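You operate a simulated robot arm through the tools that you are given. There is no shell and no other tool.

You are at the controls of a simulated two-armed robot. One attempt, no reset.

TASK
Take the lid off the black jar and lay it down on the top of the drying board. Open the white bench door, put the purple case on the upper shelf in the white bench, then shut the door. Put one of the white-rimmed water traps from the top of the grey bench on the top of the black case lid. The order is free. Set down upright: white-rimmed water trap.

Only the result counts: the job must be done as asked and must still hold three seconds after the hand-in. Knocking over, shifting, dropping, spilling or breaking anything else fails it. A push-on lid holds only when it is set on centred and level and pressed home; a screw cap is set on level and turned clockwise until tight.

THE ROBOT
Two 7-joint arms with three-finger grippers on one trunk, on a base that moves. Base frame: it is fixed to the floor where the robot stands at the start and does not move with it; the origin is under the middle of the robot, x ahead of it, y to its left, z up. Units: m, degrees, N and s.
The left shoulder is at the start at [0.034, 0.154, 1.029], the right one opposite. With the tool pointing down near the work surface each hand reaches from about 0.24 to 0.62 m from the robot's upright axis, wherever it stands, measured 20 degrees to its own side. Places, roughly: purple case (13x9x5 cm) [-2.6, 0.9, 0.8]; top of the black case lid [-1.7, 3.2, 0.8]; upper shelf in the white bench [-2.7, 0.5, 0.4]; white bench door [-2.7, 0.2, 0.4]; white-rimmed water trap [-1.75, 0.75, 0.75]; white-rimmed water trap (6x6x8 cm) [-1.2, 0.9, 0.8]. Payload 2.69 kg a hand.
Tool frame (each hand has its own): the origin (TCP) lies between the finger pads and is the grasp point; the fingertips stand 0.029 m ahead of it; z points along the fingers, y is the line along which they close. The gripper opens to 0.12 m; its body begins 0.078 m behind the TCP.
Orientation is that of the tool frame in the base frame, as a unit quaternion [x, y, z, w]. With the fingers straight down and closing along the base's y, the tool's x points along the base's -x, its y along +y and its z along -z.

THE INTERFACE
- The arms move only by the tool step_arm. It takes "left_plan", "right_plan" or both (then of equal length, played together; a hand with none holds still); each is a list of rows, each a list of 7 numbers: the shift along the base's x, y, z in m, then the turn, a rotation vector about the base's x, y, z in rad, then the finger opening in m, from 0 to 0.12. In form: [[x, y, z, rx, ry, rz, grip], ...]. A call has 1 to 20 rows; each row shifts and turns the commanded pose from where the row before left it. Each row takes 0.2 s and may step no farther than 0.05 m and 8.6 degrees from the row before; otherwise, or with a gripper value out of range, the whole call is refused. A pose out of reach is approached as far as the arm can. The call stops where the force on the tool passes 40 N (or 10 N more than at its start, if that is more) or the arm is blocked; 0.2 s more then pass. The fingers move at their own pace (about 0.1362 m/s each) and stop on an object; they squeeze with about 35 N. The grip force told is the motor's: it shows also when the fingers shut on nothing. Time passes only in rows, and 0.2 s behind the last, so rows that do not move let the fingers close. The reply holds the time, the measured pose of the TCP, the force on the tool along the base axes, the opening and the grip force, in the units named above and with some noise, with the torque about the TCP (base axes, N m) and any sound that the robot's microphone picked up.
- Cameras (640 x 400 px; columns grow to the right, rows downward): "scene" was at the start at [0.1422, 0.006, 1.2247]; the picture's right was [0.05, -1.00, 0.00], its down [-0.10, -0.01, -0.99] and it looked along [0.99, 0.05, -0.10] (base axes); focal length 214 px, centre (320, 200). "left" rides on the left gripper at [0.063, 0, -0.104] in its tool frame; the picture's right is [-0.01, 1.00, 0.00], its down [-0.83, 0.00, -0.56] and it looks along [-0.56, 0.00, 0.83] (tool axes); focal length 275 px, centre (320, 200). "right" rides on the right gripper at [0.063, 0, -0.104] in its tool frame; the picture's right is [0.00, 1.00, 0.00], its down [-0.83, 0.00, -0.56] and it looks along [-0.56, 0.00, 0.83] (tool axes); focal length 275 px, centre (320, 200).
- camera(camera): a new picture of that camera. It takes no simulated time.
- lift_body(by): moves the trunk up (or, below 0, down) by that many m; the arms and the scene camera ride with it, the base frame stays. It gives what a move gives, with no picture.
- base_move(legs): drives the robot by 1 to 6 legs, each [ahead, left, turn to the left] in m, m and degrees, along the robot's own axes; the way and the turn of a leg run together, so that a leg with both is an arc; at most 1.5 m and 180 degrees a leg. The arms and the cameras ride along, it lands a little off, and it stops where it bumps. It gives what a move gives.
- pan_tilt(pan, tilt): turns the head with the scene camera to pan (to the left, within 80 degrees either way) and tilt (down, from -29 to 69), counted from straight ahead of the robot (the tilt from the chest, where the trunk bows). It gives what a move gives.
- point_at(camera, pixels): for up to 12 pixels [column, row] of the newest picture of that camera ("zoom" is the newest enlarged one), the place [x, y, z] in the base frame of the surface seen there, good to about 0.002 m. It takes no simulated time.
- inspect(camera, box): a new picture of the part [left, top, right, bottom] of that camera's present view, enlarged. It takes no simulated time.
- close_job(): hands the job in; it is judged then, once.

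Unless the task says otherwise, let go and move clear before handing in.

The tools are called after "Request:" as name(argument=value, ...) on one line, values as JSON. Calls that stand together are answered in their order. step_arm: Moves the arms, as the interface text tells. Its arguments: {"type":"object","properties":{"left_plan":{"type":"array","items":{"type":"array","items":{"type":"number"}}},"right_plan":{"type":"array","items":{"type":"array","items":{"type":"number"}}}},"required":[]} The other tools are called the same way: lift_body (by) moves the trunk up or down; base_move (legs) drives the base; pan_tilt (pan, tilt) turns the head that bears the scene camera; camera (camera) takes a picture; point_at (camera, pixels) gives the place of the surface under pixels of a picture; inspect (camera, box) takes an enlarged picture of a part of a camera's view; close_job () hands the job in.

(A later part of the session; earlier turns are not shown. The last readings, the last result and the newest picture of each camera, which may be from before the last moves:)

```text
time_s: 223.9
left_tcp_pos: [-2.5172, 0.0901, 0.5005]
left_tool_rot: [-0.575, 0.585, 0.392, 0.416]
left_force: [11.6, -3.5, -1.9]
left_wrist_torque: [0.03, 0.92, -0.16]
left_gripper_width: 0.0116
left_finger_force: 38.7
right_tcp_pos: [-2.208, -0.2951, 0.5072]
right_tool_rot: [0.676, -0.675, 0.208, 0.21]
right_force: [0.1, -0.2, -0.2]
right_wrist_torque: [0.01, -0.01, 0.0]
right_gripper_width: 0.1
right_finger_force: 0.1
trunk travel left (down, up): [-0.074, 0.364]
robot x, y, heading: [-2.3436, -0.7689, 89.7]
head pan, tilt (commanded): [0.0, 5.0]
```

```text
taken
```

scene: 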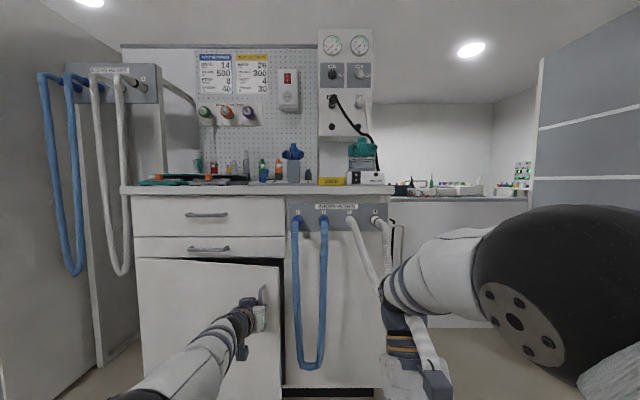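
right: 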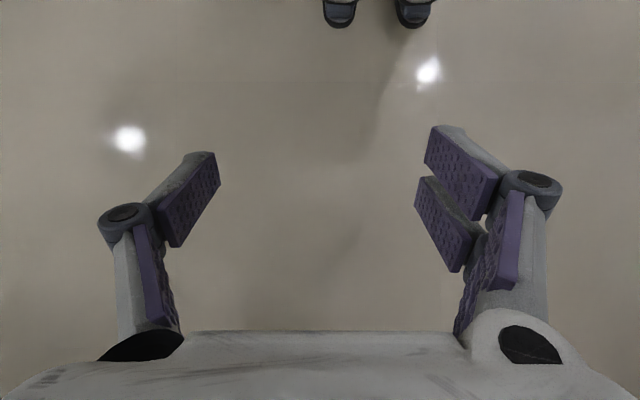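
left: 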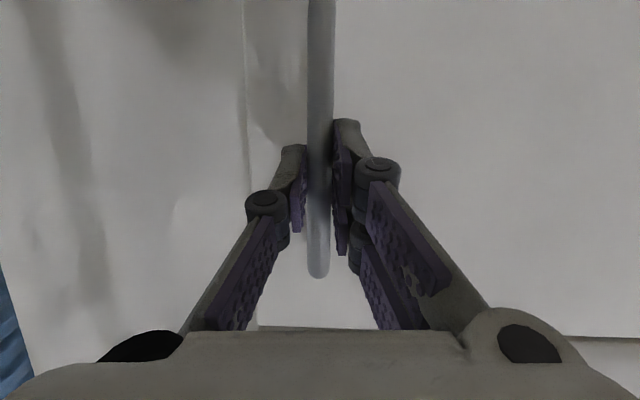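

The door is swinging open (gap visible at (210, 262)) with low force. Continuing to ~20° and ~30°.

Request:
base_move(legs=[[-0.08, 0.022, 0]])

Request:
base_move(legs=[[-0.073, 0.042, 0]])

Request:
camera(camera="scene")

Request:
camera(camera="left")

```text
time_s: 225.0
left_tcp_pos: [-2.5468, 0.01, 0.5008]
left_tool_rot: [-0.578, 0.583, 0.394, 0.413]
left_force: [-26.8, 13.2, 4.5]
left_wrist_torque: [0.33, 1.45, 0.35]
left_gripper_width: 0.0115
left_finger_force: 38.0
right_tcp_pos: [-2.2299, -0.374, 0.5084]
right_tool_rot: [0.676, -0.674, 0.209, 0.21]
right_force: [0.5, 0.2, 1.1]
right_wrist_torque: [0.01, 0.01, -0.01]
right_gripper_width: 0.1
right_finger_force: 0.2
trunk travel left (down, up): [-0.074, 0.364]
robot x, y, heading: [-2.3699, -0.8495, 89.7]
head pan, tilt (commanded): [0.0, 5.0]
```

```text
time_s: 226.1
left_tcp_pos: [-2.5908, -0.063, 0.5003]
left_tool_rot: [-0.579, 0.582, 0.396, 0.411]
left_force: [-10.3, 7.6, -0.1]
left_wrist_torque: [-0.03, 1.18, 0.16]
left_gripper_width: 0.0113
left_finger_force: 38.8
right_tcp_pos: [-2.272, -0.4486, 0.507]
right_tool_rot: [0.676, -0.674, 0.209, 0.211]
right_force: [0.2, 0.7, -1.1]
right_wrist_torque: [-0.01, 0.01, -0.01]
right_gripper_width: 0.1
right_finger_force: 0.1
trunk travel left (down, up): [-0.074, 0.364]
robot x, y, heading: [-2.4037, -0.9231, 89.8]
head pan, tilt (commanded): [0.0, 5.0]
```

```text
taken
```

scene: 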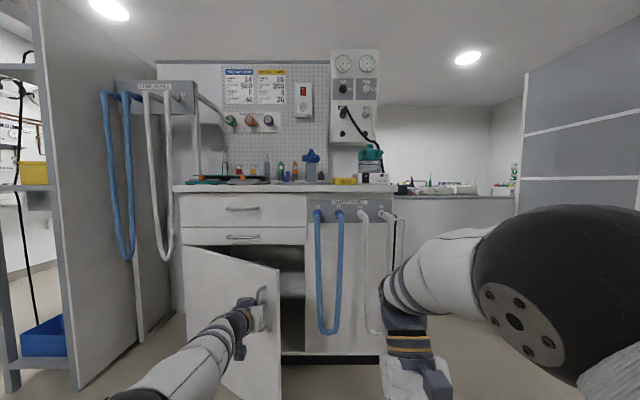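

```text
taken
```

left: 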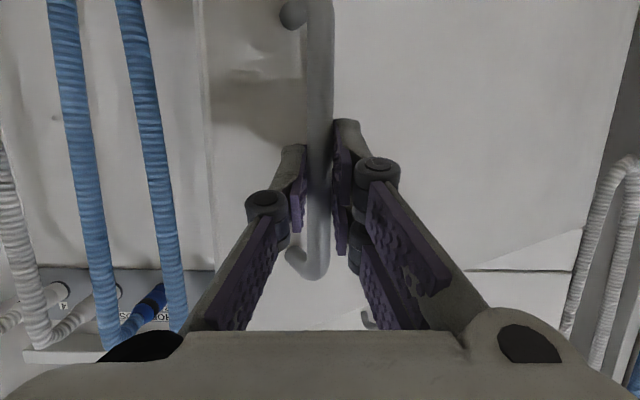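

The door is ~30° open with modest forces. Continuing to ~40° and ~50°.

Request:
base_move(legs=[[-0.0645, 0.054, 0]])

Request:
base_move(legs=[[-0.054, 0.064, 0]])

Request:
camera(camera="scene")

Request:
camera(camera="left")

```text
time_s: 227.2
left_tcp_pos: [-2.6456, -0.1275, 0.5013]
left_tool_rot: [-0.579, 0.582, 0.397, 0.411]
left_force: [8.2, -8.7, -3.8]
left_wrist_torque: [-0.2, 0.92, -0.09]
left_gripper_width: 0.0112
left_finger_force: 38.5
right_tcp_pos: [-2.3282, -0.5111, 0.5072]
right_tool_rot: [0.677, -0.674, 0.208, 0.209]
right_force: [0.3, 0.5, 0.4]
right_wrist_torque: [-0.04, -0.01, 0.01]
right_gripper_width: 0.0997
right_finger_force: 0.1
trunk travel left (down, up): [-0.074, 0.364]
robot x, y, heading: [-2.4601, -0.9869, 89.9]
head pan, tilt (commanded): [0.0, 5.0]
```

```text
time_s: 228.3
left_tcp_pos: [-2.714, -0.1812, 0.4996]
left_tool_rot: [-0.58, 0.581, 0.397, 0.41]
left_force: [1.3, -1.7, -1.0]
left_wrist_torque: [-0.22, 1.0, 0.04]
left_gripper_width: 0.0112
left_finger_force: 38.7
right_tcp_pos: [-2.3941, -0.5647, 0.5069]
right_tool_rot: [0.677, -0.674, 0.208, 0.211]
right_force: [1.0, 0.0, -0.2]
right_wrist_torque: [-0.01, 0.0, -0.02]
right_gripper_width: 0.1003
right_finger_force: 0.0
trunk travel left (down, up): [-0.074, 0.364]
robot x, y, heading: [-2.5283, -1.0404, 90.1]
head pan, tilt (commanded): [0.0, 5.0]
```

```text
taken
```

scene: 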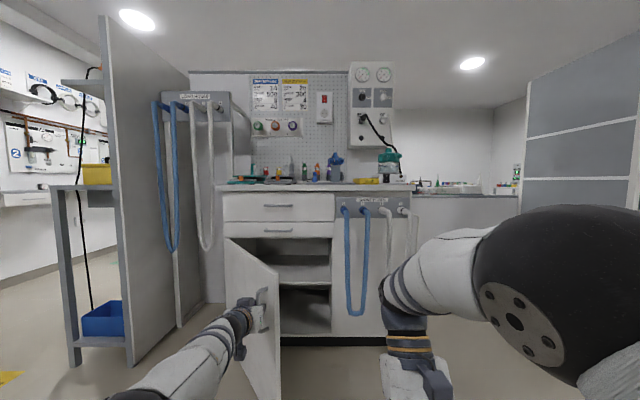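

```text
taken
```

left: 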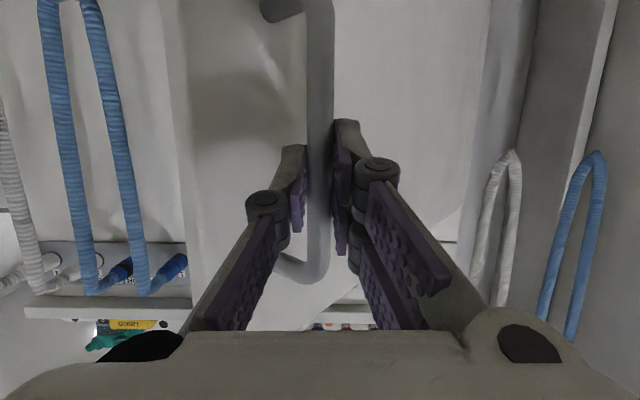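

Low forces; the door is ~50° open and the shelves are visible at (305, 275) and (305, 325). I'll check where the long hoses on the left hang, and measure the interior.

Request:
point_at(camera="scene", pixels=[[168, 230], [203, 230], [185, 120], [190, 250], [305, 272], [305, 282], [300, 262], [300, 245], [305, 300], [305, 335], [325, 275], [285, 320]])

Request:
inspect(camera="scene", box=[215, 180, 375, 350])

```text
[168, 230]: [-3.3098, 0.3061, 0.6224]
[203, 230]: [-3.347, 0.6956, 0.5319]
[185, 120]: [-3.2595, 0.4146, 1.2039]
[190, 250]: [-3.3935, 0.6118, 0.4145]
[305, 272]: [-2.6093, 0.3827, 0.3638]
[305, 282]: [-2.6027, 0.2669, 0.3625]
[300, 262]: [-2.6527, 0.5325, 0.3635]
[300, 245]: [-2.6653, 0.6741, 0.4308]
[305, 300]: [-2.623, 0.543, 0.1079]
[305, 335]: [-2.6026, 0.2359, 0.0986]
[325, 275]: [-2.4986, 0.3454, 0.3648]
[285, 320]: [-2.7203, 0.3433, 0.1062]
```

```text
2.35 times, centred on (295, 265) of scene
```

zoom: 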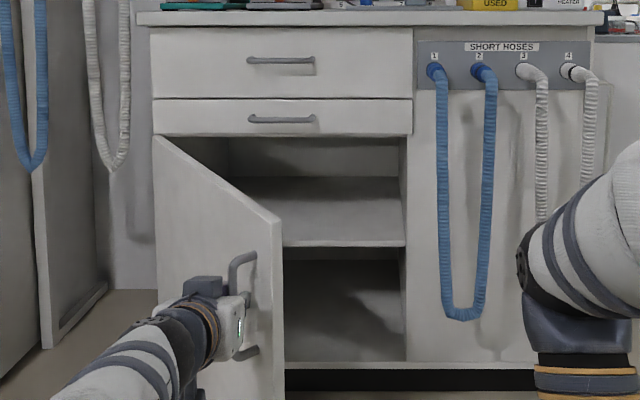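

Upper shelf: top z≈0.364, from y≈0.25 back to ≈0.67, headroom to about z 0.60. The long hoses at (−3.31, 0.31) are out of the door's swing. I continue opening to ~60° and ~70°.

Request:
base_move(legs=[[-0.042, 0.073, 0]])

Request:
base_move(legs=[[-0.029, 0.079, 0]])

Request:
camera(camera="left")

Request:
camera(camera="scene")

```text
time_s: 229.6
left_tcp_pos: [-2.787, -0.2212, 0.501]
left_tool_rot: [-0.58, 0.581, 0.399, 0.409]
left_force: [-12.7, 26.3, 1.1]
left_wrist_torque: [0.28, 1.06, 0.07]
left_gripper_width: 0.0113
left_finger_force: 38.6
right_tcp_pos: [-2.4653, -0.6059, 0.5053]
right_tool_rot: [0.678, -0.673, 0.21, 0.21]
right_force: [-0.1, -0.4, -0.2]
right_wrist_torque: [0.0, 0.0, 0.02]
right_gripper_width: 0.0999
right_finger_force: 0.2
trunk travel left (down, up): [-0.074, 0.364]
robot x, y, heading: [-2.5963, -1.0854, 90.2]
head pan, tilt (commanded): [0.0, 5.0]
```

```text
time_s: 230.8
left_tcp_pos: [-2.8636, -0.2506, 0.5002]
left_tool_rot: [-0.58, 0.581, 0.398, 0.41]
left_force: [-8.0, 29.5, -3.3]
left_wrist_torque: [0.45, 0.97, 0.05]
left_gripper_width: 0.0114
left_finger_force: 38.4
right_tcp_pos: [-2.5422, -0.6337, 0.5067]
right_tool_rot: [0.677, -0.673, 0.21, 0.21]
right_force: [0.6, -0.1, -0.5]
right_wrist_torque: [-0.01, -0.03, 0.01]
right_gripper_width: 0.1002
right_finger_force: 0.0
trunk travel left (down, up): [-0.074, 0.364]
robot x, y, heading: [-2.6711, -1.1123, 90.0]
head pan, tilt (commanded): [0.0, 5.0]
```

```text
taken
```

left: 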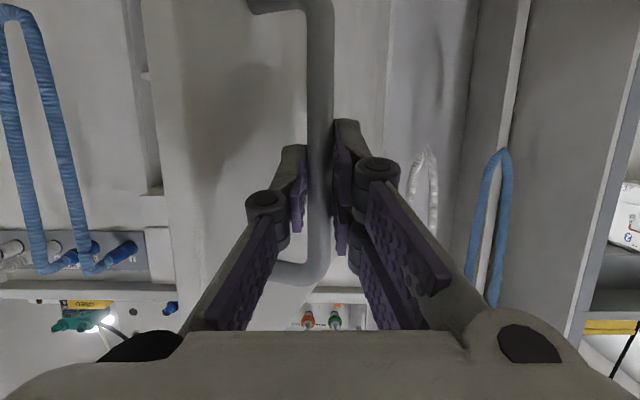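

```text
taken
```

scene: 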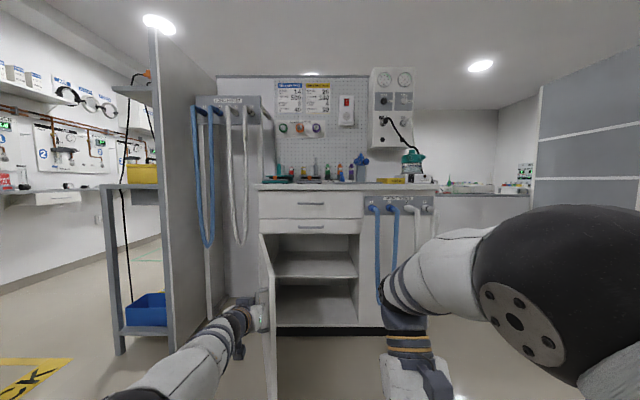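

The door is ~75° open; a slight tension of 29 N shows I'm ~1 cm too far back. I'll ease forward a little while moving left to ~82°, then release the handle.

Request:
base_move(legs=[[0.008, 0.06, 0]])

Request:
step_arm(left_plan=[[0, 0, 0, 0, 0, 0, 0.03], [0, 0, 0, 0, 0, 0, 0.06], [0, 0, 0, 0, 0, 0, 0.06]])

Request:
camera(camera="left")

```text
time_s: 232.0
left_tcp_pos: [-2.9236, -0.2426, 0.5034]
left_tool_rot: [-0.579, 0.581, 0.399, 0.409]
left_force: [1.6, -13.9, -2.5]
left_wrist_torque: [-0.1, 0.84, -0.01]
left_gripper_width: 0.0105
left_finger_force: 37.0
right_tcp_pos: [-2.602, -0.6275, 0.5067]
right_tool_rot: [0.678, -0.673, 0.209, 0.209]
right_force: [0.4, 0.7, 0.0]
right_wrist_torque: [0.0, 0.0, -0.01]
right_gripper_width: 0.1
right_finger_force: 0.0
trunk travel left (down, up): [-0.074, 0.364]
robot x, y, heading: [-2.7356, -1.1016, 90.2]
head pan, tilt (commanded): [0.0, 5.0]
```

```text
time_s: 232.8
left_tcp_pos: [-2.9224, -0.2419, 0.5023]
left_tool_rot: [-0.58, 0.581, 0.399, 0.408]
left_force: [-0.6, 0.2, -0.3]
left_wrist_torque: [0.02, 0.0, 0.01]
left_gripper_width: 0.0601
left_finger_force: 0.3
right_tcp_pos: [-2.6026, -0.6265, 0.5071]
right_tool_rot: [0.678, -0.674, 0.208, 0.209]
right_force: [-0.5, 0.1, -0.2]
right_wrist_torque: [-0.01, -0.02, 0.02]
right_gripper_width: 0.1
right_finger_force: 0.0
trunk travel left (down, up): [-0.074, 0.364]
robot x, y, heading: [-2.7386, -1.1005, 90.1]
head pan, tilt (commanded): [0.0, 5.0]
```

```text
taken
```

left: 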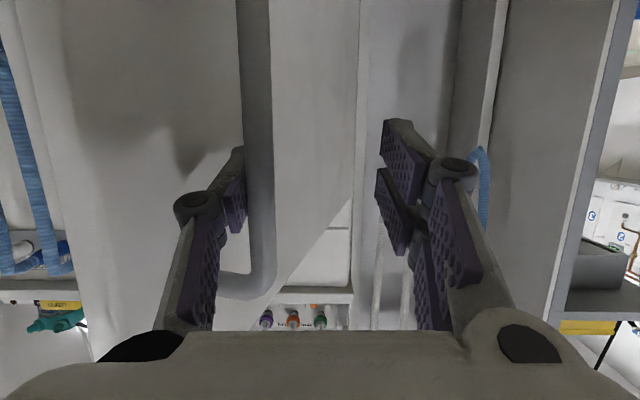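

The fingers are open; the bar is beside the near finger. I'll draw the hand straight back with the arm if it can, to clear the handle.

Request:
step_arm(left_plan=[[-0.004, -0.02, 0.0, 0, 0, 0, 0.06], [0, -0.03, 0.0, 0, 0, 0, 0.06], [0, -0.03, 0.0, 0, 0, 0, 0.06]])

Request:
camera(camera="left")

```text
time_s: 233.6
left_tcp_pos: [-2.9447, -0.2944, 0.5224]
left_tool_rot: [-0.579, 0.586, 0.392, 0.409]
left_force: [1.0, 0.4, -0.4]
left_wrist_torque: [-0.01, -0.01, 0.0]
left_gripper_width: 0.0602
left_finger_force: 0.1
left hand out of reach, approached as far as the arm can: row 2, 3
right_tcp_pos: [-2.6024, -0.6274, 0.5067]
right_tool_rot: [0.677, -0.674, 0.209, 0.21]
right_force: [-0.8, -0.3, 0.0]
right_wrist_torque: [0.02, 0.04, 0.02]
right_gripper_width: 0.0999
right_finger_force: 0.1
trunk travel left (down, up): [-0.074, 0.364]
robot x, y, heading: [-2.7343, -1.1047, 90.2]
head pan, tilt (commanded): [0.0, 5.0]
```

```text
taken
```

left: 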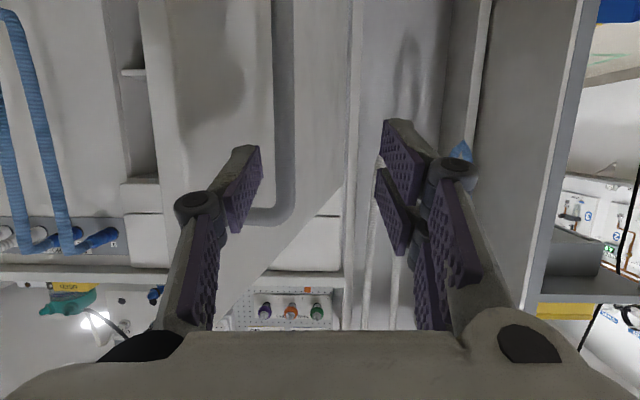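

Request:
point_at(camera="left", pixels=[[283, 100], [283, 150], [283, 190], [160, 100], [345, 150], [250, 170], [390, 150]])

Request:
camera(camera="scene")

```text
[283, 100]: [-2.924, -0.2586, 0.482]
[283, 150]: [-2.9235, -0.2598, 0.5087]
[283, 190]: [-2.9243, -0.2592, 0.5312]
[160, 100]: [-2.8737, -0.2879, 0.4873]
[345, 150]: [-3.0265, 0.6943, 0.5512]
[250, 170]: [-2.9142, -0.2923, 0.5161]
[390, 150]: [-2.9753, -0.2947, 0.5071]
```

```text
taken
```

scene: 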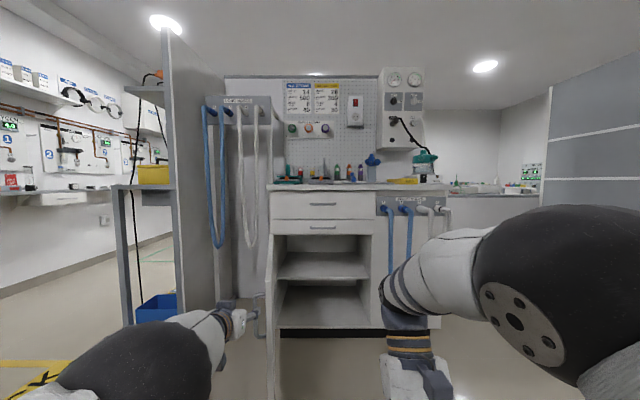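

The bar is at (−2.924, −0.259) and my fingertips at y≈−0.267; backing the base 6 cm clears it entirely.

Request:
base_move(legs=[[-0.06, 0, 0]])

Request:
camera(camera="left")

```text
time_s: 234.5
left_tcp_pos: [-2.9472, -0.3547, 0.5219]
left_tool_rot: [-0.581, 0.585, 0.394, 0.407]
left_force: [0.3, 0.4, -0.7]
left_wrist_torque: [0.02, 0.0, 0.02]
left_gripper_width: 0.0603
left_finger_force: 0.1
right_tcp_pos: [-2.6023, -0.6869, 0.5074]
right_tool_rot: [0.677, -0.674, 0.208, 0.209]
right_force: [0.5, 0.9, -0.7]
right_wrist_torque: [-0.03, 0.0, 0.05]
right_gripper_width: 0.0999
right_finger_force: 0.0
trunk travel left (down, up): [-0.074, 0.364]
robot x, y, heading: [-2.7366, -1.1617, 90.2]
head pan, tilt (commanded): [0.0, 5.0]
```

```text
taken
```

left: 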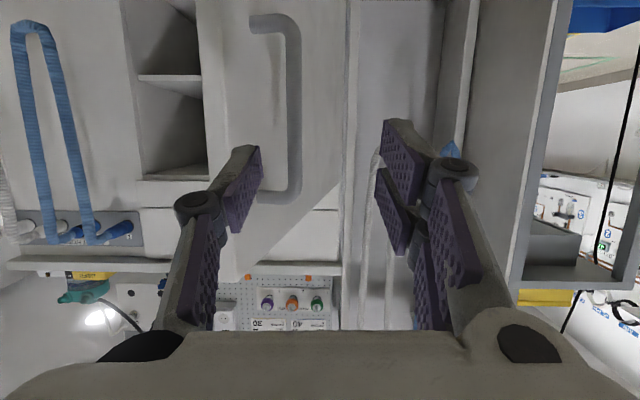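

The hand is clear and the door stays open at ~78°. Now I'll stand up again before travelling.

Request:
lift_body(by=0.36)

Request:
camera(camera="scene")

```text
time_s: 238.0
left_tcp_pos: [-2.946, -0.3852, 1.1459]
left_tool_rot: [-0.506, 0.513, 0.484, 0.497]
left_force: [0.3, 0.1, 0.2]
left_wrist_torque: [0.0, 0.01, 0.01]
left_gripper_width: 0.0599
left_finger_force: 0.1
right_tcp_pos: [-2.6018, -0.6898, 1.0003]
right_tool_rot: [0.699, -0.697, 0.113, 0.113]
right_force: [0.4, 0.4, -0.4]
right_wrist_torque: [-0.05, -0.04, 0.02]
right_gripper_width: 0.0999
right_finger_force: 0.0
trunk travel left (down, up): [-0.434, 0.004]
robot x, y, heading: [-2.7352, -1.164, 90.2]
head pan, tilt (commanded): [0.0, 5.0]
```

```text
taken
```

scene: 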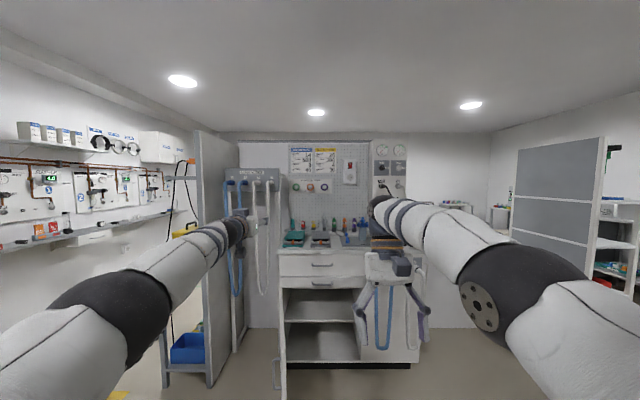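

Standing again; the left arm is stretched out horizontally at z≈1.15. I'll fold it back to point down close to me.

Request:
step_arm(left_plan=[[0, -0.032, 0, -0.1428, 0, 0, 0.1], [0, -0.032, 0, -0.1428, 0, 0, 0.1], [0, -0.032, 0, -0.1428, 0, 0, 0.1], [0, -0.032, 0, -0.1428, 0, 0, 0.1], [0, -0.032, 0, -0.1428, 0, 0, 0.1], [0, -0.032, 0, -0.1428, 0, 0, 0.1], [0, -0.032, 0, -0.1428, 0, 0, 0.1], [0, -0.032, 0, -0.1428, 0, 0, 0.1], [0, -0.032, 0, -0.1428, 0, 0, 0.1], [0, -0.032, 0, -0.1428, 0, 0, 0.1], [0, -0.032, 0, -0.1428, 0, 0, 0.1]])

Request:
camera(camera="scene")

```text
time_s: 240.4
left_tcp_pos: [-2.9442, -0.7365, 1.1482]
left_tool_rot: [0.71, -0.704, 0.02, 0.007]
left_force: [1.1, -0.2, 0.5]
left_wrist_torque: [-0.01, -0.01, -0.02]
left_gripper_width: 0.0998
left_finger_force: 0.0
right_tcp_pos: [-2.6008, -0.6908, 1.0005]
right_tool_rot: [0.7, -0.696, 0.112, 0.113]
right_force: [0.1, 1.0, 0.3]
right_wrist_torque: [0.0, 0.0, 0.01]
right_gripper_width: 0.0999
right_finger_force: 0.0
trunk travel left (down, up): [-0.434, 0.004]
robot x, y, heading: [-2.735, -1.164, 90.2]
head pan, tilt (commanded): [0.0, 5.0]
```

```text
taken
```

scene: 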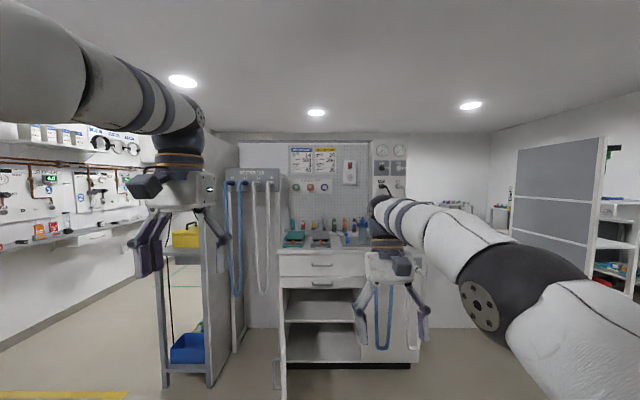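

Request:
step_arm(right_plan=[[0, -0.015, 0.04, 0.107, 0, 0, 0.1], [0, -0.015, 0.04, 0.107, 0, 0, 0.1], [0, -0.015, 0.04, 0.107, 0, 0, 0.1], [0, 0, 0, 0, 0, 0, 0.1]])

Request:
camera(camera="scene")

Request:
point_at(camera="scene", pixels=[[310, 310], [310, 355], [283, 350], [500, 280], [40, 80], [330, 270]])

```text
time_s: 241.4
left_tcp_pos: [-2.9437, -0.7353, 1.1456]
left_tool_rot: [0.71, -0.704, 0.019, 0.006]
left_force: [-0.1, -0.3, -0.4]
left_wrist_torque: [-0.04, 0.0, -0.04]
left_gripper_width: 0.1
left_finger_force: 0.1
right_tcp_pos: [-2.6009, -0.7343, 1.1217]
right_tool_rot: [0.709, -0.705, 0.0, 0.0]
right_force: [-0.5, 0.4, 0.4]
right_wrist_torque: [0.01, 0.05, 0.01]
right_gripper_width: 0.1003
right_finger_force: 0.0
trunk travel left (down, up): [-0.434, 0.004]
robot x, y, heading: [-2.7327, -1.159, 90.1]
head pan, tilt (commanded): [0.0, 5.0]
```

```text
taken
```

scene: 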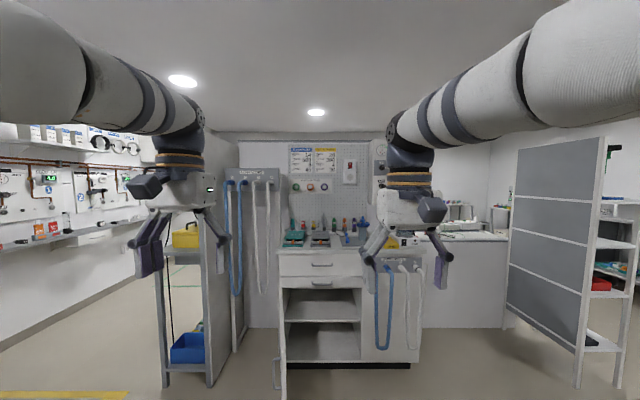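

```text
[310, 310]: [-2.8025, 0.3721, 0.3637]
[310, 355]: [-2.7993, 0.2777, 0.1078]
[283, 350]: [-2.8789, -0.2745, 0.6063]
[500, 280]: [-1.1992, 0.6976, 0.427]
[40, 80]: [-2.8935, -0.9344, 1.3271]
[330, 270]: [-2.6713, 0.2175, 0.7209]
```

Arms are folded again and the open door (edge at (−2.88, −0.27), z≤0.61) leaves the way free. I'll drive the west route back to the north side: first diagonally out, then west along the lane.

Request:
base_move(legs=[[0.45, 0.34, 0], [0.38, 0.27, 0], [0, 0, 90], [0.9, 0, 0]])

Request:
camera(camera="scene")

```text
time_s: 255.2
left_tcp_pos: [-4.6636, -0.5737, 1.1481]
left_tool_rot: [1.0, 0.01, 0.017, -0.01]
left_force: [0.1, -0.3, -0.5]
left_wrist_torque: [0.02, -0.02, 0.01]
left_gripper_width: 0.1002
left_finger_force: 0.1
right_tcp_pos: [-4.6699, -0.2288, 1.1227]
right_tool_rot: [1.0, 0.01, 0.0, 0.0]
right_force: [0.0, -0.6, 0.2]
right_wrist_torque: [0.02, 0.02, 0.01]
right_gripper_width: 0.0998
right_finger_force: 0.1
trunk travel left (down, up): [-0.434, 0.004]
robot x, y, heading: [-4.2417, -0.3565, -179.0]
head pan, tilt (commanded): [0.0, 5.0]
```

```text
taken
```

scene: 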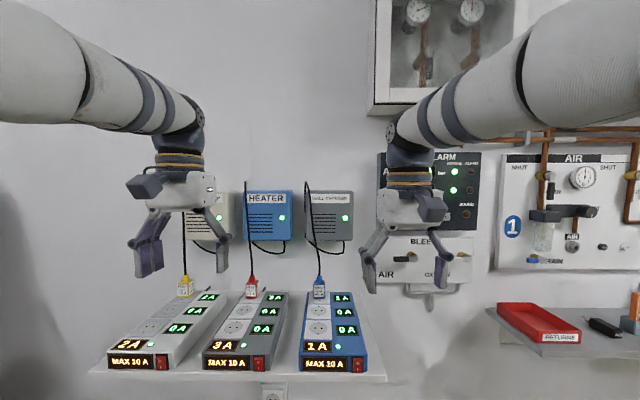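

Now turning north and driving up the passage to y≈1.9.

Request:
base_move(legs=[[0, 0, -91], [1.2, 0.03, 0], [1.05, 0, 0]])

Request:
base_move(legs=[[0, 0, -90]])

Request:
camera(camera="scene")

```text
time_s: 270.2
left_tcp_pos: [-4.4232, 2.3082, 1.1482]
left_tool_rot: [-0.702, 0.712, -0.02, -0.005]
left_force: [-0.3, -0.9, 0.4]
left_wrist_torque: [-0.03, 0.01, -0.02]
left_gripper_width: 0.1001
left_finger_force: 0.2
right_tcp_pos: [-4.0776, 2.303, 1.122]
right_tool_rot: [-0.701, 0.713, 0.0, 0.0]
right_force: [0.0, 0.0, -0.3]
right_wrist_torque: [0.02, -0.05, 0.01]
right_gripper_width: 0.1
right_finger_force: 0.1
trunk travel left (down, up): [-0.434, 0.004]
robot x, y, heading: [-4.2239, 1.8752, 88.8]
head pan, tilt (commanded): [0.0, 5.0]
```

```text
time_s: 274.4
left_tcp_pos: [-3.7934, 2.0831, 1.1472]
left_tool_rot: [0.003, 1.0, -0.009, -0.017]
left_force: [0.3, 0.3, -0.6]
left_wrist_torque: [-0.01, -0.02, 0.06]
left_gripper_width: 0.1
left_finger_force: 0.0
right_tcp_pos: [-3.7972, 1.7393, 1.1233]
right_tool_rot: [0.005, 1.0, 0.0, 0.0]
right_force: [0.7, 0.4, -0.2]
right_wrist_torque: [0.0, 0.0, 0.0]
right_gripper_width: 0.1002
right_finger_force: 0.0
trunk travel left (down, up): [-0.434, 0.004]
robot x, y, heading: [-4.2257, 1.8769, -0.3]
head pan, tilt (commanded): [0.0, 5.0]
```

```text
taken
```

scene: 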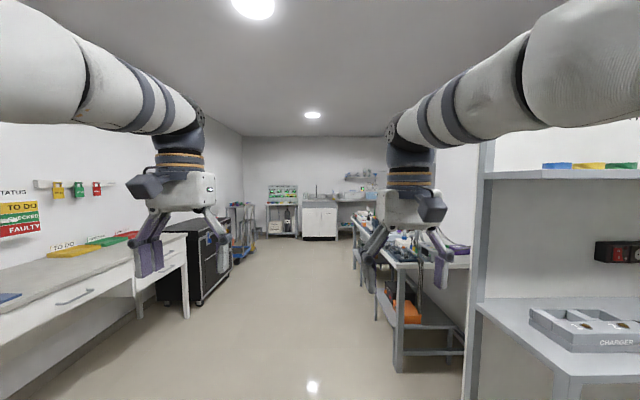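

Heading east on the north side. I'll move to the gap mouth at (−3.09, 1.8), turn to −22°, and sidle towards the bench end, checking midway.

Request:
base_move(legs=[[1.135, -0.05, 0], [0, 0, -22], [0.1, -0.25, 0]])

Request:
pan_tilt(pan=-20, tilt=35)

Request:
camera(camera="scene")

Request:
camera(camera="right")

```text
time_s: 283.5
left_tcp_pos: [-2.612, 1.5844, 1.1475]
left_tool_rot: [0.19, 0.982, -0.006, -0.02]
left_force: [0.0, -0.8, -0.3]
left_wrist_torque: [0.02, 0.0, -0.01]
left_gripper_width: 0.0998
left_finger_force: 0.0
right_tcp_pos: [-2.7425, 1.2664, 1.1219]
right_tool_rot: [0.192, 0.981, 0.0, 0.0]
right_force: [0.3, -0.6, 0.1]
right_wrist_torque: [0.02, -0.02, 0.0]
right_gripper_width: 0.0997
right_finger_force: 0.0
trunk travel left (down, up): [-0.434, 0.004]
robot x, y, heading: [-3.0877, 1.548, -22.5]
head pan, tilt (commanded): [0.0, 5.0]
```

```text
time_s: 284.4
left_tcp_pos: [-2.6127, 1.5849, 1.147]
left_tool_rot: [0.191, 0.981, -0.006, -0.019]
left_force: [0.3, 0.0, -0.7]
left_wrist_torque: [0.01, -0.02, -0.02]
left_gripper_width: 0.0999
left_finger_force: 0.1
right_tcp_pos: [-2.7421, 1.2664, 1.1217]
right_tool_rot: [0.192, 0.981, -0.001, 0.0]
right_force: [-0.1, -0.7, 0.6]
right_wrist_torque: [0.01, 0.0, -0.01]
right_gripper_width: 0.1001
right_finger_force: 0.0
trunk travel left (down, up): [-0.434, 0.004]
robot x, y, heading: [-3.0865, 1.5545, -22.4]
head pan, tilt (commanded): [-20.0, 35.0]
```

```text
taken
```

scene: 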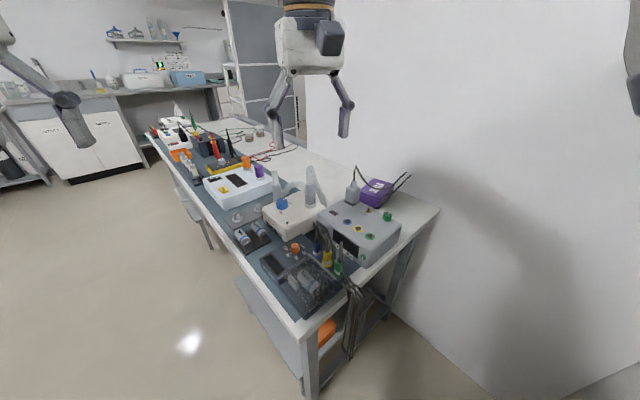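

```text
taken
```

right: 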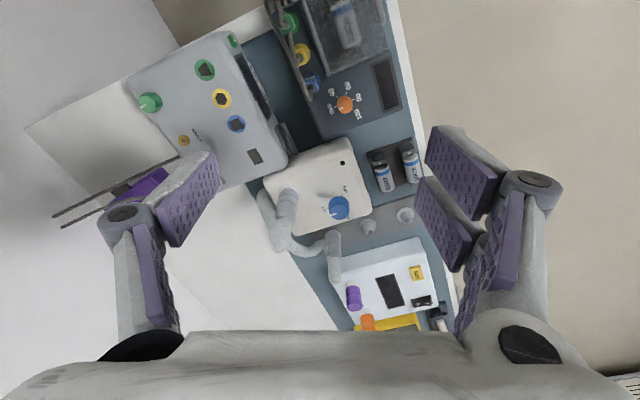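

The purple case is visible at (376, 191), right beside the plug whose two cables stick out near it. I'll zoom in to see exactly how the cables run.

Request:
inspect(camera="scene", box=[300, 150, 450, 250])

Request:
inspect(camera="right", box=[20, 40, 260, 260])

```text
4.00 times, centred on (375, 200) of scene
```

zoom: 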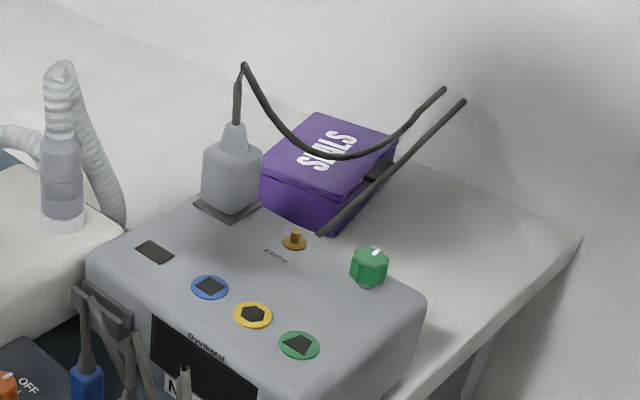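

```text
1.82 times, centred on (140, 150) of right
```

zoom: 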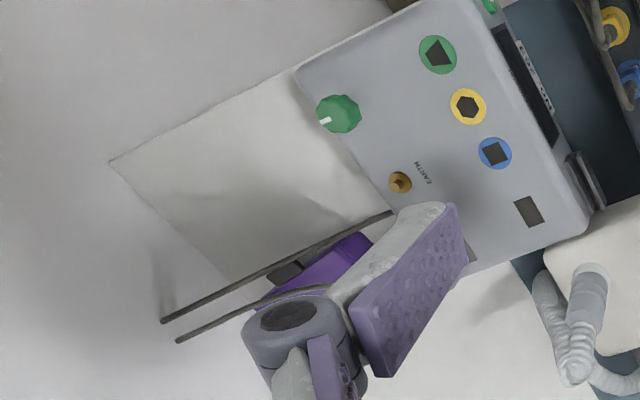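

Request:
inspect(camera="scene", box=[335, 160, 425, 216])

```text
7.11 times, centred on (380, 188) of scene
```

zoom: 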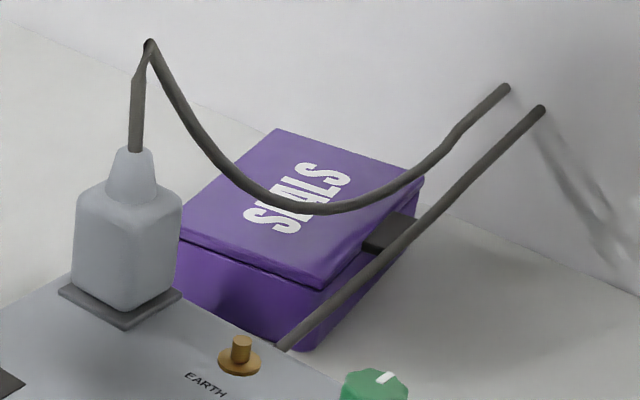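

Request:
point_at(camera="zoom", pixels=[[150, 45], [185, 110], [225, 165], [270, 197], [320, 210], [380, 197], [430, 165], [505, 90], [290, 345], [370, 275], [450, 190], [540, 110]])

Request:
point_at(camera="zoom", pixels=[[275, 132], [180, 235], [318, 287], [422, 180], [385, 235], [250, 280], [130, 215], [120, 300], [60, 295], [180, 300], [240, 350], [350, 360]])

```text
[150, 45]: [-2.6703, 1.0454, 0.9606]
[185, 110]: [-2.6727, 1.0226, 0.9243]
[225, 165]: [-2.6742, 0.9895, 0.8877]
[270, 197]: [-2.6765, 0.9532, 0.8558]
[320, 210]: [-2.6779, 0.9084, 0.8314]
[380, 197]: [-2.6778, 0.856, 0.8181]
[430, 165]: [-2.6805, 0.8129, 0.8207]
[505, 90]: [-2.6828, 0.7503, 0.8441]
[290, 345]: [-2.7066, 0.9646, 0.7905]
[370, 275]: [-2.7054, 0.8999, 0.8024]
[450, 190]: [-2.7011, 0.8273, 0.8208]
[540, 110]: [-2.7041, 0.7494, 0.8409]
```

```text
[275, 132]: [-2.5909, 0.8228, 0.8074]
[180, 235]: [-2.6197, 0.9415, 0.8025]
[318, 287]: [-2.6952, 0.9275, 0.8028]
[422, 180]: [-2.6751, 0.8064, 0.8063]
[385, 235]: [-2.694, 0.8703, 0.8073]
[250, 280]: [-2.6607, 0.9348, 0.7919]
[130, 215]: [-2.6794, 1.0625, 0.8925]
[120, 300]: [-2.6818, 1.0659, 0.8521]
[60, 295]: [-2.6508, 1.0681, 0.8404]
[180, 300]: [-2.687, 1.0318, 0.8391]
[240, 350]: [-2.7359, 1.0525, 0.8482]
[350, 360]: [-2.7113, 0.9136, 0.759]
```

The cables matter: one droops just 1–2 cm above the lid's west part (x≈−2.677), another runs along the west side (x≈−2.705, z≈0.80). I should first free the case by dragging it east, away from under them. I'll take position in the gap facing the bench end (heading 0), close in.

Request:
base_move(legs=[[0, 0, 22.4], [0, -0.2, 0], [0.05, -0.2, 0]])

Request:
pan_tilt(pan=-20, tilt=40)

Request:
camera(camera="scene")

Request:
camera(camera="right")

```text
time_s: 289.5
left_tcp_pos: [-2.6097, 1.3696, 1.1474]
left_tool_rot: [-0.01, 1.0, -0.01, -0.017]
left_force: [-0.1, -0.4, -0.3]
left_wrist_torque: [0.02, 0.0, -0.03]
left_gripper_width: 0.1001
left_finger_force: 0.0
right_tcp_pos: [-2.6047, 1.0249, 1.1215]
right_tool_rot: [-0.009, 1.0, 0.0, 0.0]
right_force: [-0.4, -0.3, -0.1]
right_wrist_torque: [0.01, 0.0, 0.03]
right_gripper_width: 0.0999
right_finger_force: 0.1
trunk travel left (down, up): [-0.434, 0.004]
robot x, y, heading: [-3.0278, 1.1511, 0.6]
head pan, tilt (commanded): [-20.0, 35.0]
```

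```text
time_s: 290.2
left_tcp_pos: [-2.6096, 1.3708, 1.1474]
left_tool_rot: [-0.01, 1.0, -0.01, -0.018]
left_force: [-0.4, 0.1, 0.1]
left_wrist_torque: [0.01, 0.02, -0.03]
left_gripper_width: 0.0998
left_finger_force: 0.1
right_tcp_pos: [-2.6042, 1.0259, 1.1205]
right_tool_rot: [-0.008, 1.0, 0.001, -0.001]
right_force: [0.2, 0.8, 0.2]
right_wrist_torque: [-0.01, 0.02, 0.0]
right_gripper_width: 0.1
right_finger_force: 0.1
trunk travel left (down, up): [-0.434, 0.004]
robot x, y, heading: [-3.0354, 1.1534, 0.8]
head pan, tilt (commanded): [-20.0, 40.0]
```

```text
taken
```

scene: 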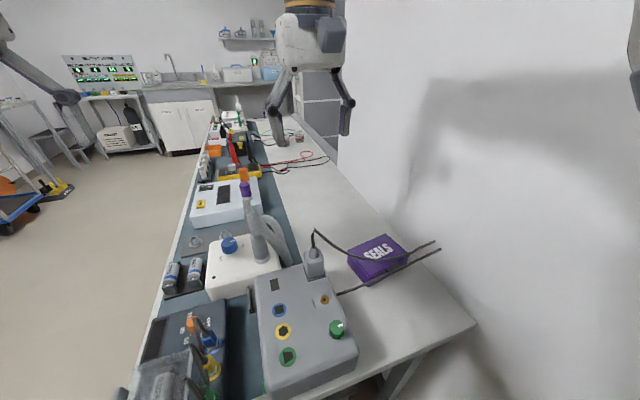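

```text
taken
```

right: 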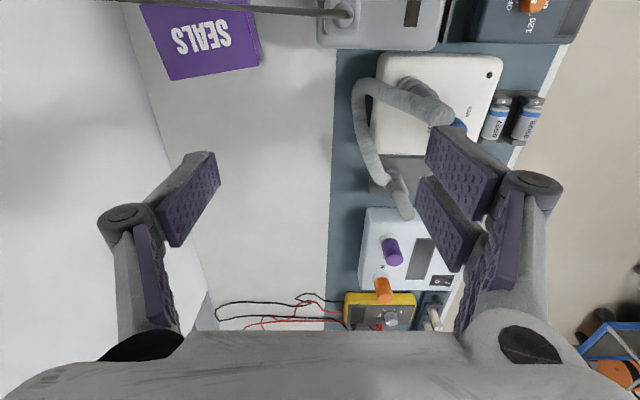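

The case at (378, 255) has free bench to its east. I'll close the right fingers and bring them down above the lid's east-centre, clear of the cable.

Request:
step_arm(right_plan=[[-0.006, -0.038, -0.01, 0, 0, 0, 0.0], [-0.006, -0.038, -0.01, 0, 0, 0, 0.0], [-0.006, -0.038, -0.01, 0, 0, 0, 0.0], [-0.004, -0.038, -0.01, 0, 0, 0, 0.0], [0, 0, -0.045, 0, 0, 0, 0.0], [0, 0, -0.045, 0, 0, 0, 0.0], [0, 0, -0.045, 0, 0, 0, 0.0], [0, 0, -0.04, 0, 0, 0, 0.0], [0, 0, 0, 0, 0, 0, 0.0]])

Request:
camera(camera="right")

Request:
inspect(camera="scene", box=[290, 190, 450, 300])

```text
time_s: 292.2
left_tcp_pos: [-2.6111, 1.3712, 1.1473]
left_tool_rot: [-0.01, 1.0, -0.011, -0.016]
left_force: [-0.2, -0.2, 0.0]
left_wrist_torque: [0.0, -0.01, -0.03]
left_gripper_width: 0.1
left_finger_force: 0.1
right_tcp_pos: [-2.6276, 0.875, 0.9098]
right_tool_rot: [-0.009, 1.0, 0.0, 0.001]
right_force: [0.9, -0.5, -0.1]
right_wrist_torque: [-0.01, 0.03, 0.0]
right_gripper_width: 0.0
right_finger_force: 28.5
trunk travel left (down, up): [-0.434, 0.004]
robot x, y, heading: [-3.0317, 1.1505, 0.5]
head pan, tilt (commanded): [-20.0, 40.0]
```

```text
taken
```

right: 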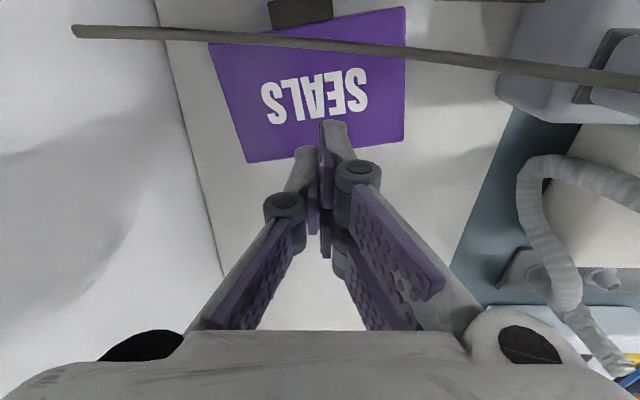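

```text
3.64 times, centred on (370, 245) of scene
```

zoom: 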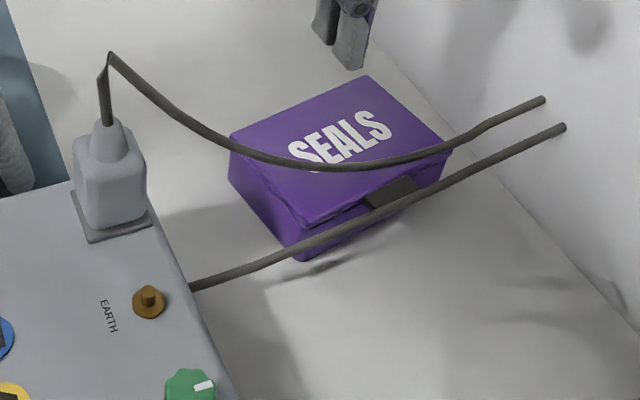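

The closed fingertips are over the lid's lettering, clear of the cable (rows 30–60). Lowering to touch, then in 2 mm steps.

Request:
step_arm(right_plan=[[0, 0, -0.035, 0, 0, 0, 0.0], [0, 0, -0.03, 0, 0, 0, 0.0], [0, 0, -0.004, 0, 0, 0, 0.0], [0, 0, 0, 0, 0, 0, 0.0]])

```text
time_s: 293.2
left_tcp_pos: [-2.6092, 1.3699, 1.1488]
left_tool_rot: [-0.01, 1.0, -0.01, -0.018]
left_force: [0.3, 0.4, 0.3]
left_wrist_torque: [-0.03, 0.0, -0.01]
left_gripper_width: 0.1001
left_finger_force: 0.1
right_tcp_pos: [-2.6279, 0.876, 0.839]
right_tool_rot: [-0.008, 1.0, 0.0, 0.001]
right_force: [0.5, 0.6, -1.5]
right_wrist_torque: [0.0, -0.02, 0.02]
right_gripper_width: 0.0
right_finger_force: 29.4
trunk travel left (down, up): [-0.434, 0.004]
robot x, y, heading: [-3.0335, 1.1544, 0.8]
head pan, tilt (commanded): [-20.0, 40.0]
```

Request:
step_arm(right_plan=[[0, 0, -0.002, 0, 0, 0, 0.0], [0, 0, -0.001, 0, 0, 0, 0.0], [0, 0, 0, 0, 0, 0, 0.0]])

```text
time_s: 294.0
left_tcp_pos: [-2.6101, 1.3696, 1.1476]
left_tool_rot: [-0.011, 1.0, -0.011, -0.017]
left_force: [-0.8, 0.4, 0.4]
left_wrist_torque: [-0.02, 0.0, 0.02]
left_gripper_width: 0.0998
left_finger_force: 0.1
right_tcp_pos: [-2.6274, 0.8742, 0.8351]
right_tool_rot: [-0.009, 1.0, 0.0, 0.0]
right_force: [-0.1, -0.7, 0.6]
right_wrist_torque: [0.02, -0.01, 0.02]
right_gripper_width: 0.0003
right_finger_force: 28.8
trunk travel left (down, up): [-0.434, 0.004]
robot x, y, heading: [-3.0352, 1.155, 0.6]
head pan, tilt (commanded): [-20.0, 40.0]
```

Request:
step_arm(right_plan=[[0, 0, -0.002, 0, 0, 0, 0.0], [0, 0, -0.002, 0, 0, 0, 0.0], [0, 0, 0, 0, 0, 0, 0.0]])

```text
time_s: 294.8
left_tcp_pos: [-2.6114, 1.371, 1.149]
left_tool_rot: [-0.011, 1.0, -0.01, -0.015]
left_force: [0.7, 1.0, -0.1]
left_wrist_torque: [-0.01, 0.01, 0.0]
left_gripper_width: 0.1
left_finger_force: 0.1
right_tcp_pos: [-2.6265, 0.8744, 0.8331]
right_tool_rot: [-0.009, 1.0, 0.0, 0.003]
right_force: [-1.6, -1.3, 24.4]
right_wrist_torque: [0.05, 0.09, -0.02]
right_gripper_width: 0.0059
right_finger_force: 28.8
trunk travel left (down, up): [-0.434, 0.004]
robot x, y, heading: [-3.0318, 1.1575, 0.6]
head pan, tilt (commanded): [-20.0, 40.0]
```

Contact with 24 N. I ease the press slightly and drag east 3 cm to see whether the case follows.

Request:
step_arm(right_plan=[[0.002, 0, 0.0008, 0, 0, 0, 0.0], [0.008, 0, 0, 0, 0, 0, 0.0], [0.01, 0, 0, 0, 0, 0, 0.0], [0.01, 0, 0, 0, 0, 0, 0.0], [0, 0, 0, 0, 0, 0, 0.0]])

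Request:
camera(camera="right")

Request:
inspect(camera="scene", box=[290, 190, 450, 300])

```text
time_s: 296.0
left_tcp_pos: [-2.6113, 1.3703, 1.1479]
left_tool_rot: [-0.01, 1.0, -0.01, -0.015]
left_force: [-0.2, -0.2, -0.7]
left_wrist_torque: [0.0, 0.0, 0.01]
left_gripper_width: 0.0999
left_finger_force: 0.0
right_tcp_pos: [-2.5978, 0.8752, 0.8338]
right_tool_rot: [-0.008, 1.0, 0.0, 0.002]
right_force: [-9.8, -0.1, 29.9]
right_wrist_torque: [0.02, 0.22, 0.02]
right_gripper_width: 0.0059
right_finger_force: 27.8
trunk travel left (down, up): [-0.434, 0.004]
robot x, y, heading: [-3.0332, 1.1541, 0.7]
head pan, tilt (commanded): [-20.0, 40.0]
```

```text
taken
```

right: 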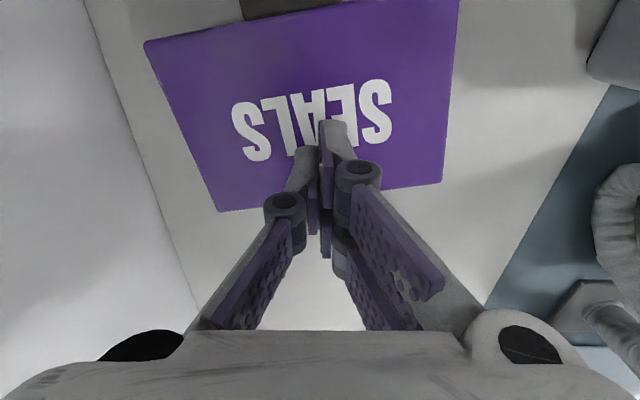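

```text
3.64 times, centred on (370, 245) of scene
```

zoom: 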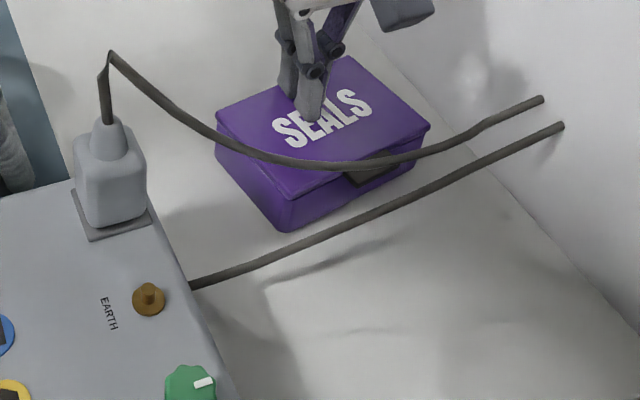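

The case slides along with the fingertips, away from the cables. Continuing the drag another 6 cm east.

Request:
step_arm(right_plan=[[0.01, 0, 0.0005, 0, 0, 0, 0.0], [0.01, 0, 0, 0, 0, 0, 0.0], [0.01, 0, 0, 0, 0, 0, 0.0], [0.01, 0, 0, 0, 0, 0, 0.0], [0.01, 0, 0, 0, 0, 0, 0.0], [0.01, 0, 0, 0, 0, 0, 0.0], [0, 0, 0, 0, 0, 0, 0.0]])

Request:
camera(camera="right")

Request:
inspect(camera="scene", box=[290, 190, 450, 300])

```text
time_s: 297.6
left_tcp_pos: [-2.611, 1.3715, 1.1479]
left_tool_rot: [-0.009, 1.0, -0.01, -0.016]
left_force: [0.0, 0.5, 0.3]
left_wrist_torque: [-0.01, 0.01, -0.01]
left_gripper_width: 0.1001
left_finger_force: 0.1
right_tcp_pos: [-2.5386, 0.8762, 0.8344]
right_tool_rot: [-0.009, 1.0, 0.0, 0.002]
right_force: [-6.9, -0.1, 22.5]
right_wrist_torque: [0.04, 0.18, -0.03]
right_gripper_width: 0.0062
right_finger_force: 28.5
trunk travel left (down, up): [-0.434, 0.004]
robot x, y, heading: [-3.0339, 1.1576, 0.5]
head pan, tilt (commanded): [-20.0, 40.0]
```

```text
taken
```

right: 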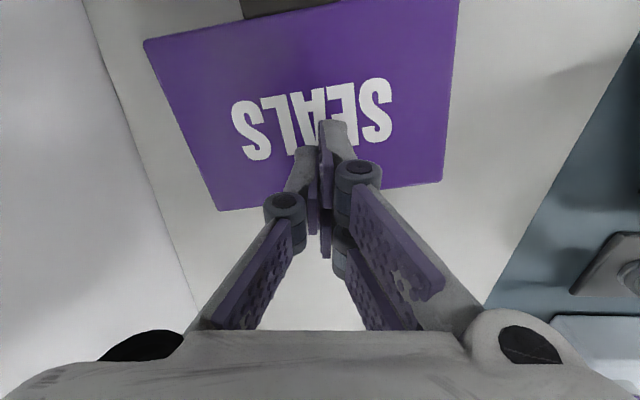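

```text
3.64 times, centred on (370, 245) of scene
```

zoom: 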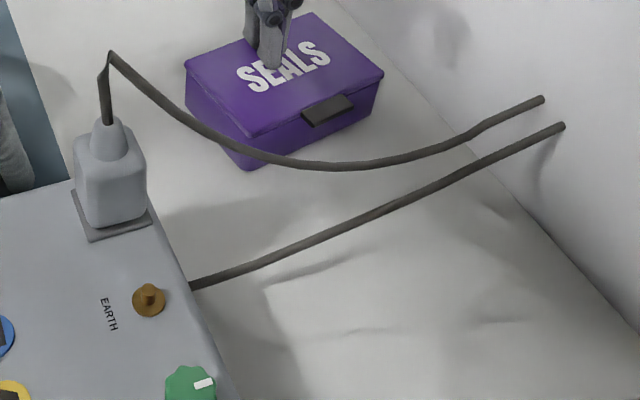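

The case is now ~9 cm east, well clear of the cables. I'll lift the fingers off and measure its new position.

Request:
step_arm(right_plan=[[0, 0, 0.01, 0, 0, 0, 0.0], [0, 0, 0.04, 0, 0, 0, 0.06], [0, 0, 0.045, 0, 0, 0, 0.12], [-0.02, 0, 0.045, 0, 0, 0, 0.12], [-0.02, 0, 0.02, 0, 0, 0, 0.12], [0, 0, 0, 0, 0, 0, 0.12]])

Request:
camera(camera="right")

```text
time_s: 299.0
left_tcp_pos: [-2.6093, 1.3709, 1.1476]
left_tool_rot: [-0.009, 1.0, -0.011, -0.017]
left_force: [0.3, -0.1, -0.5]
left_wrist_torque: [0.0, 0.0, 0.0]
left_gripper_width: 0.1
left_finger_force: 0.0
right_tcp_pos: [-2.5761, 0.8737, 0.9951]
right_tool_rot: [-0.009, 1.0, 0.0, 0.001]
right_force: [0.0, 0.0, -0.4]
right_wrist_torque: [0.01, 0.03, 0.03]
right_gripper_width: 0.12
right_finger_force: 0.0
trunk travel left (down, up): [-0.434, 0.004]
robot x, y, heading: [-3.0308, 1.1549, 0.9]
head pan, tilt (commanded): [-20.0, 40.0]
```

```text
taken
```

right: 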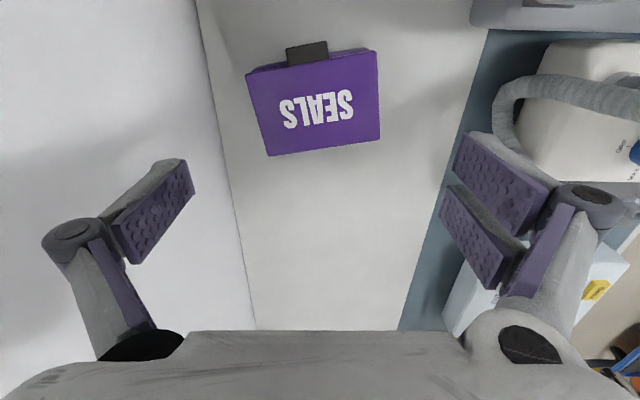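

Request:
point_at(camera="right", pixels=[[249, 77], [375, 54], [377, 135], [270, 152], [315, 105], [307, 50], [292, 52], [327, 46], [420, 110], [230, 130]])

Request:
inspect(camera="right", box=[230, 30, 400, 170])

```text
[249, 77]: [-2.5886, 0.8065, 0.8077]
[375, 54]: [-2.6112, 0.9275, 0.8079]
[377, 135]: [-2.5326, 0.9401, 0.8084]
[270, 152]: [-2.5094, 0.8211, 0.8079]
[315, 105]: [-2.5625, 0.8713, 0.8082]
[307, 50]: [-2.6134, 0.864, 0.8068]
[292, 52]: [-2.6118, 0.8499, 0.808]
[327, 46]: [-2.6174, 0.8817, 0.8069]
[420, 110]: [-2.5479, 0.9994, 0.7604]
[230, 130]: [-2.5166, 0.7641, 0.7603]
```

```text
2.86 times, centred on (315, 100) of right
```

zoom: 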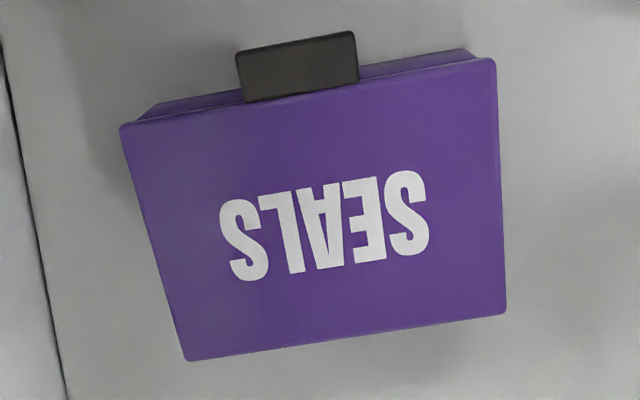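

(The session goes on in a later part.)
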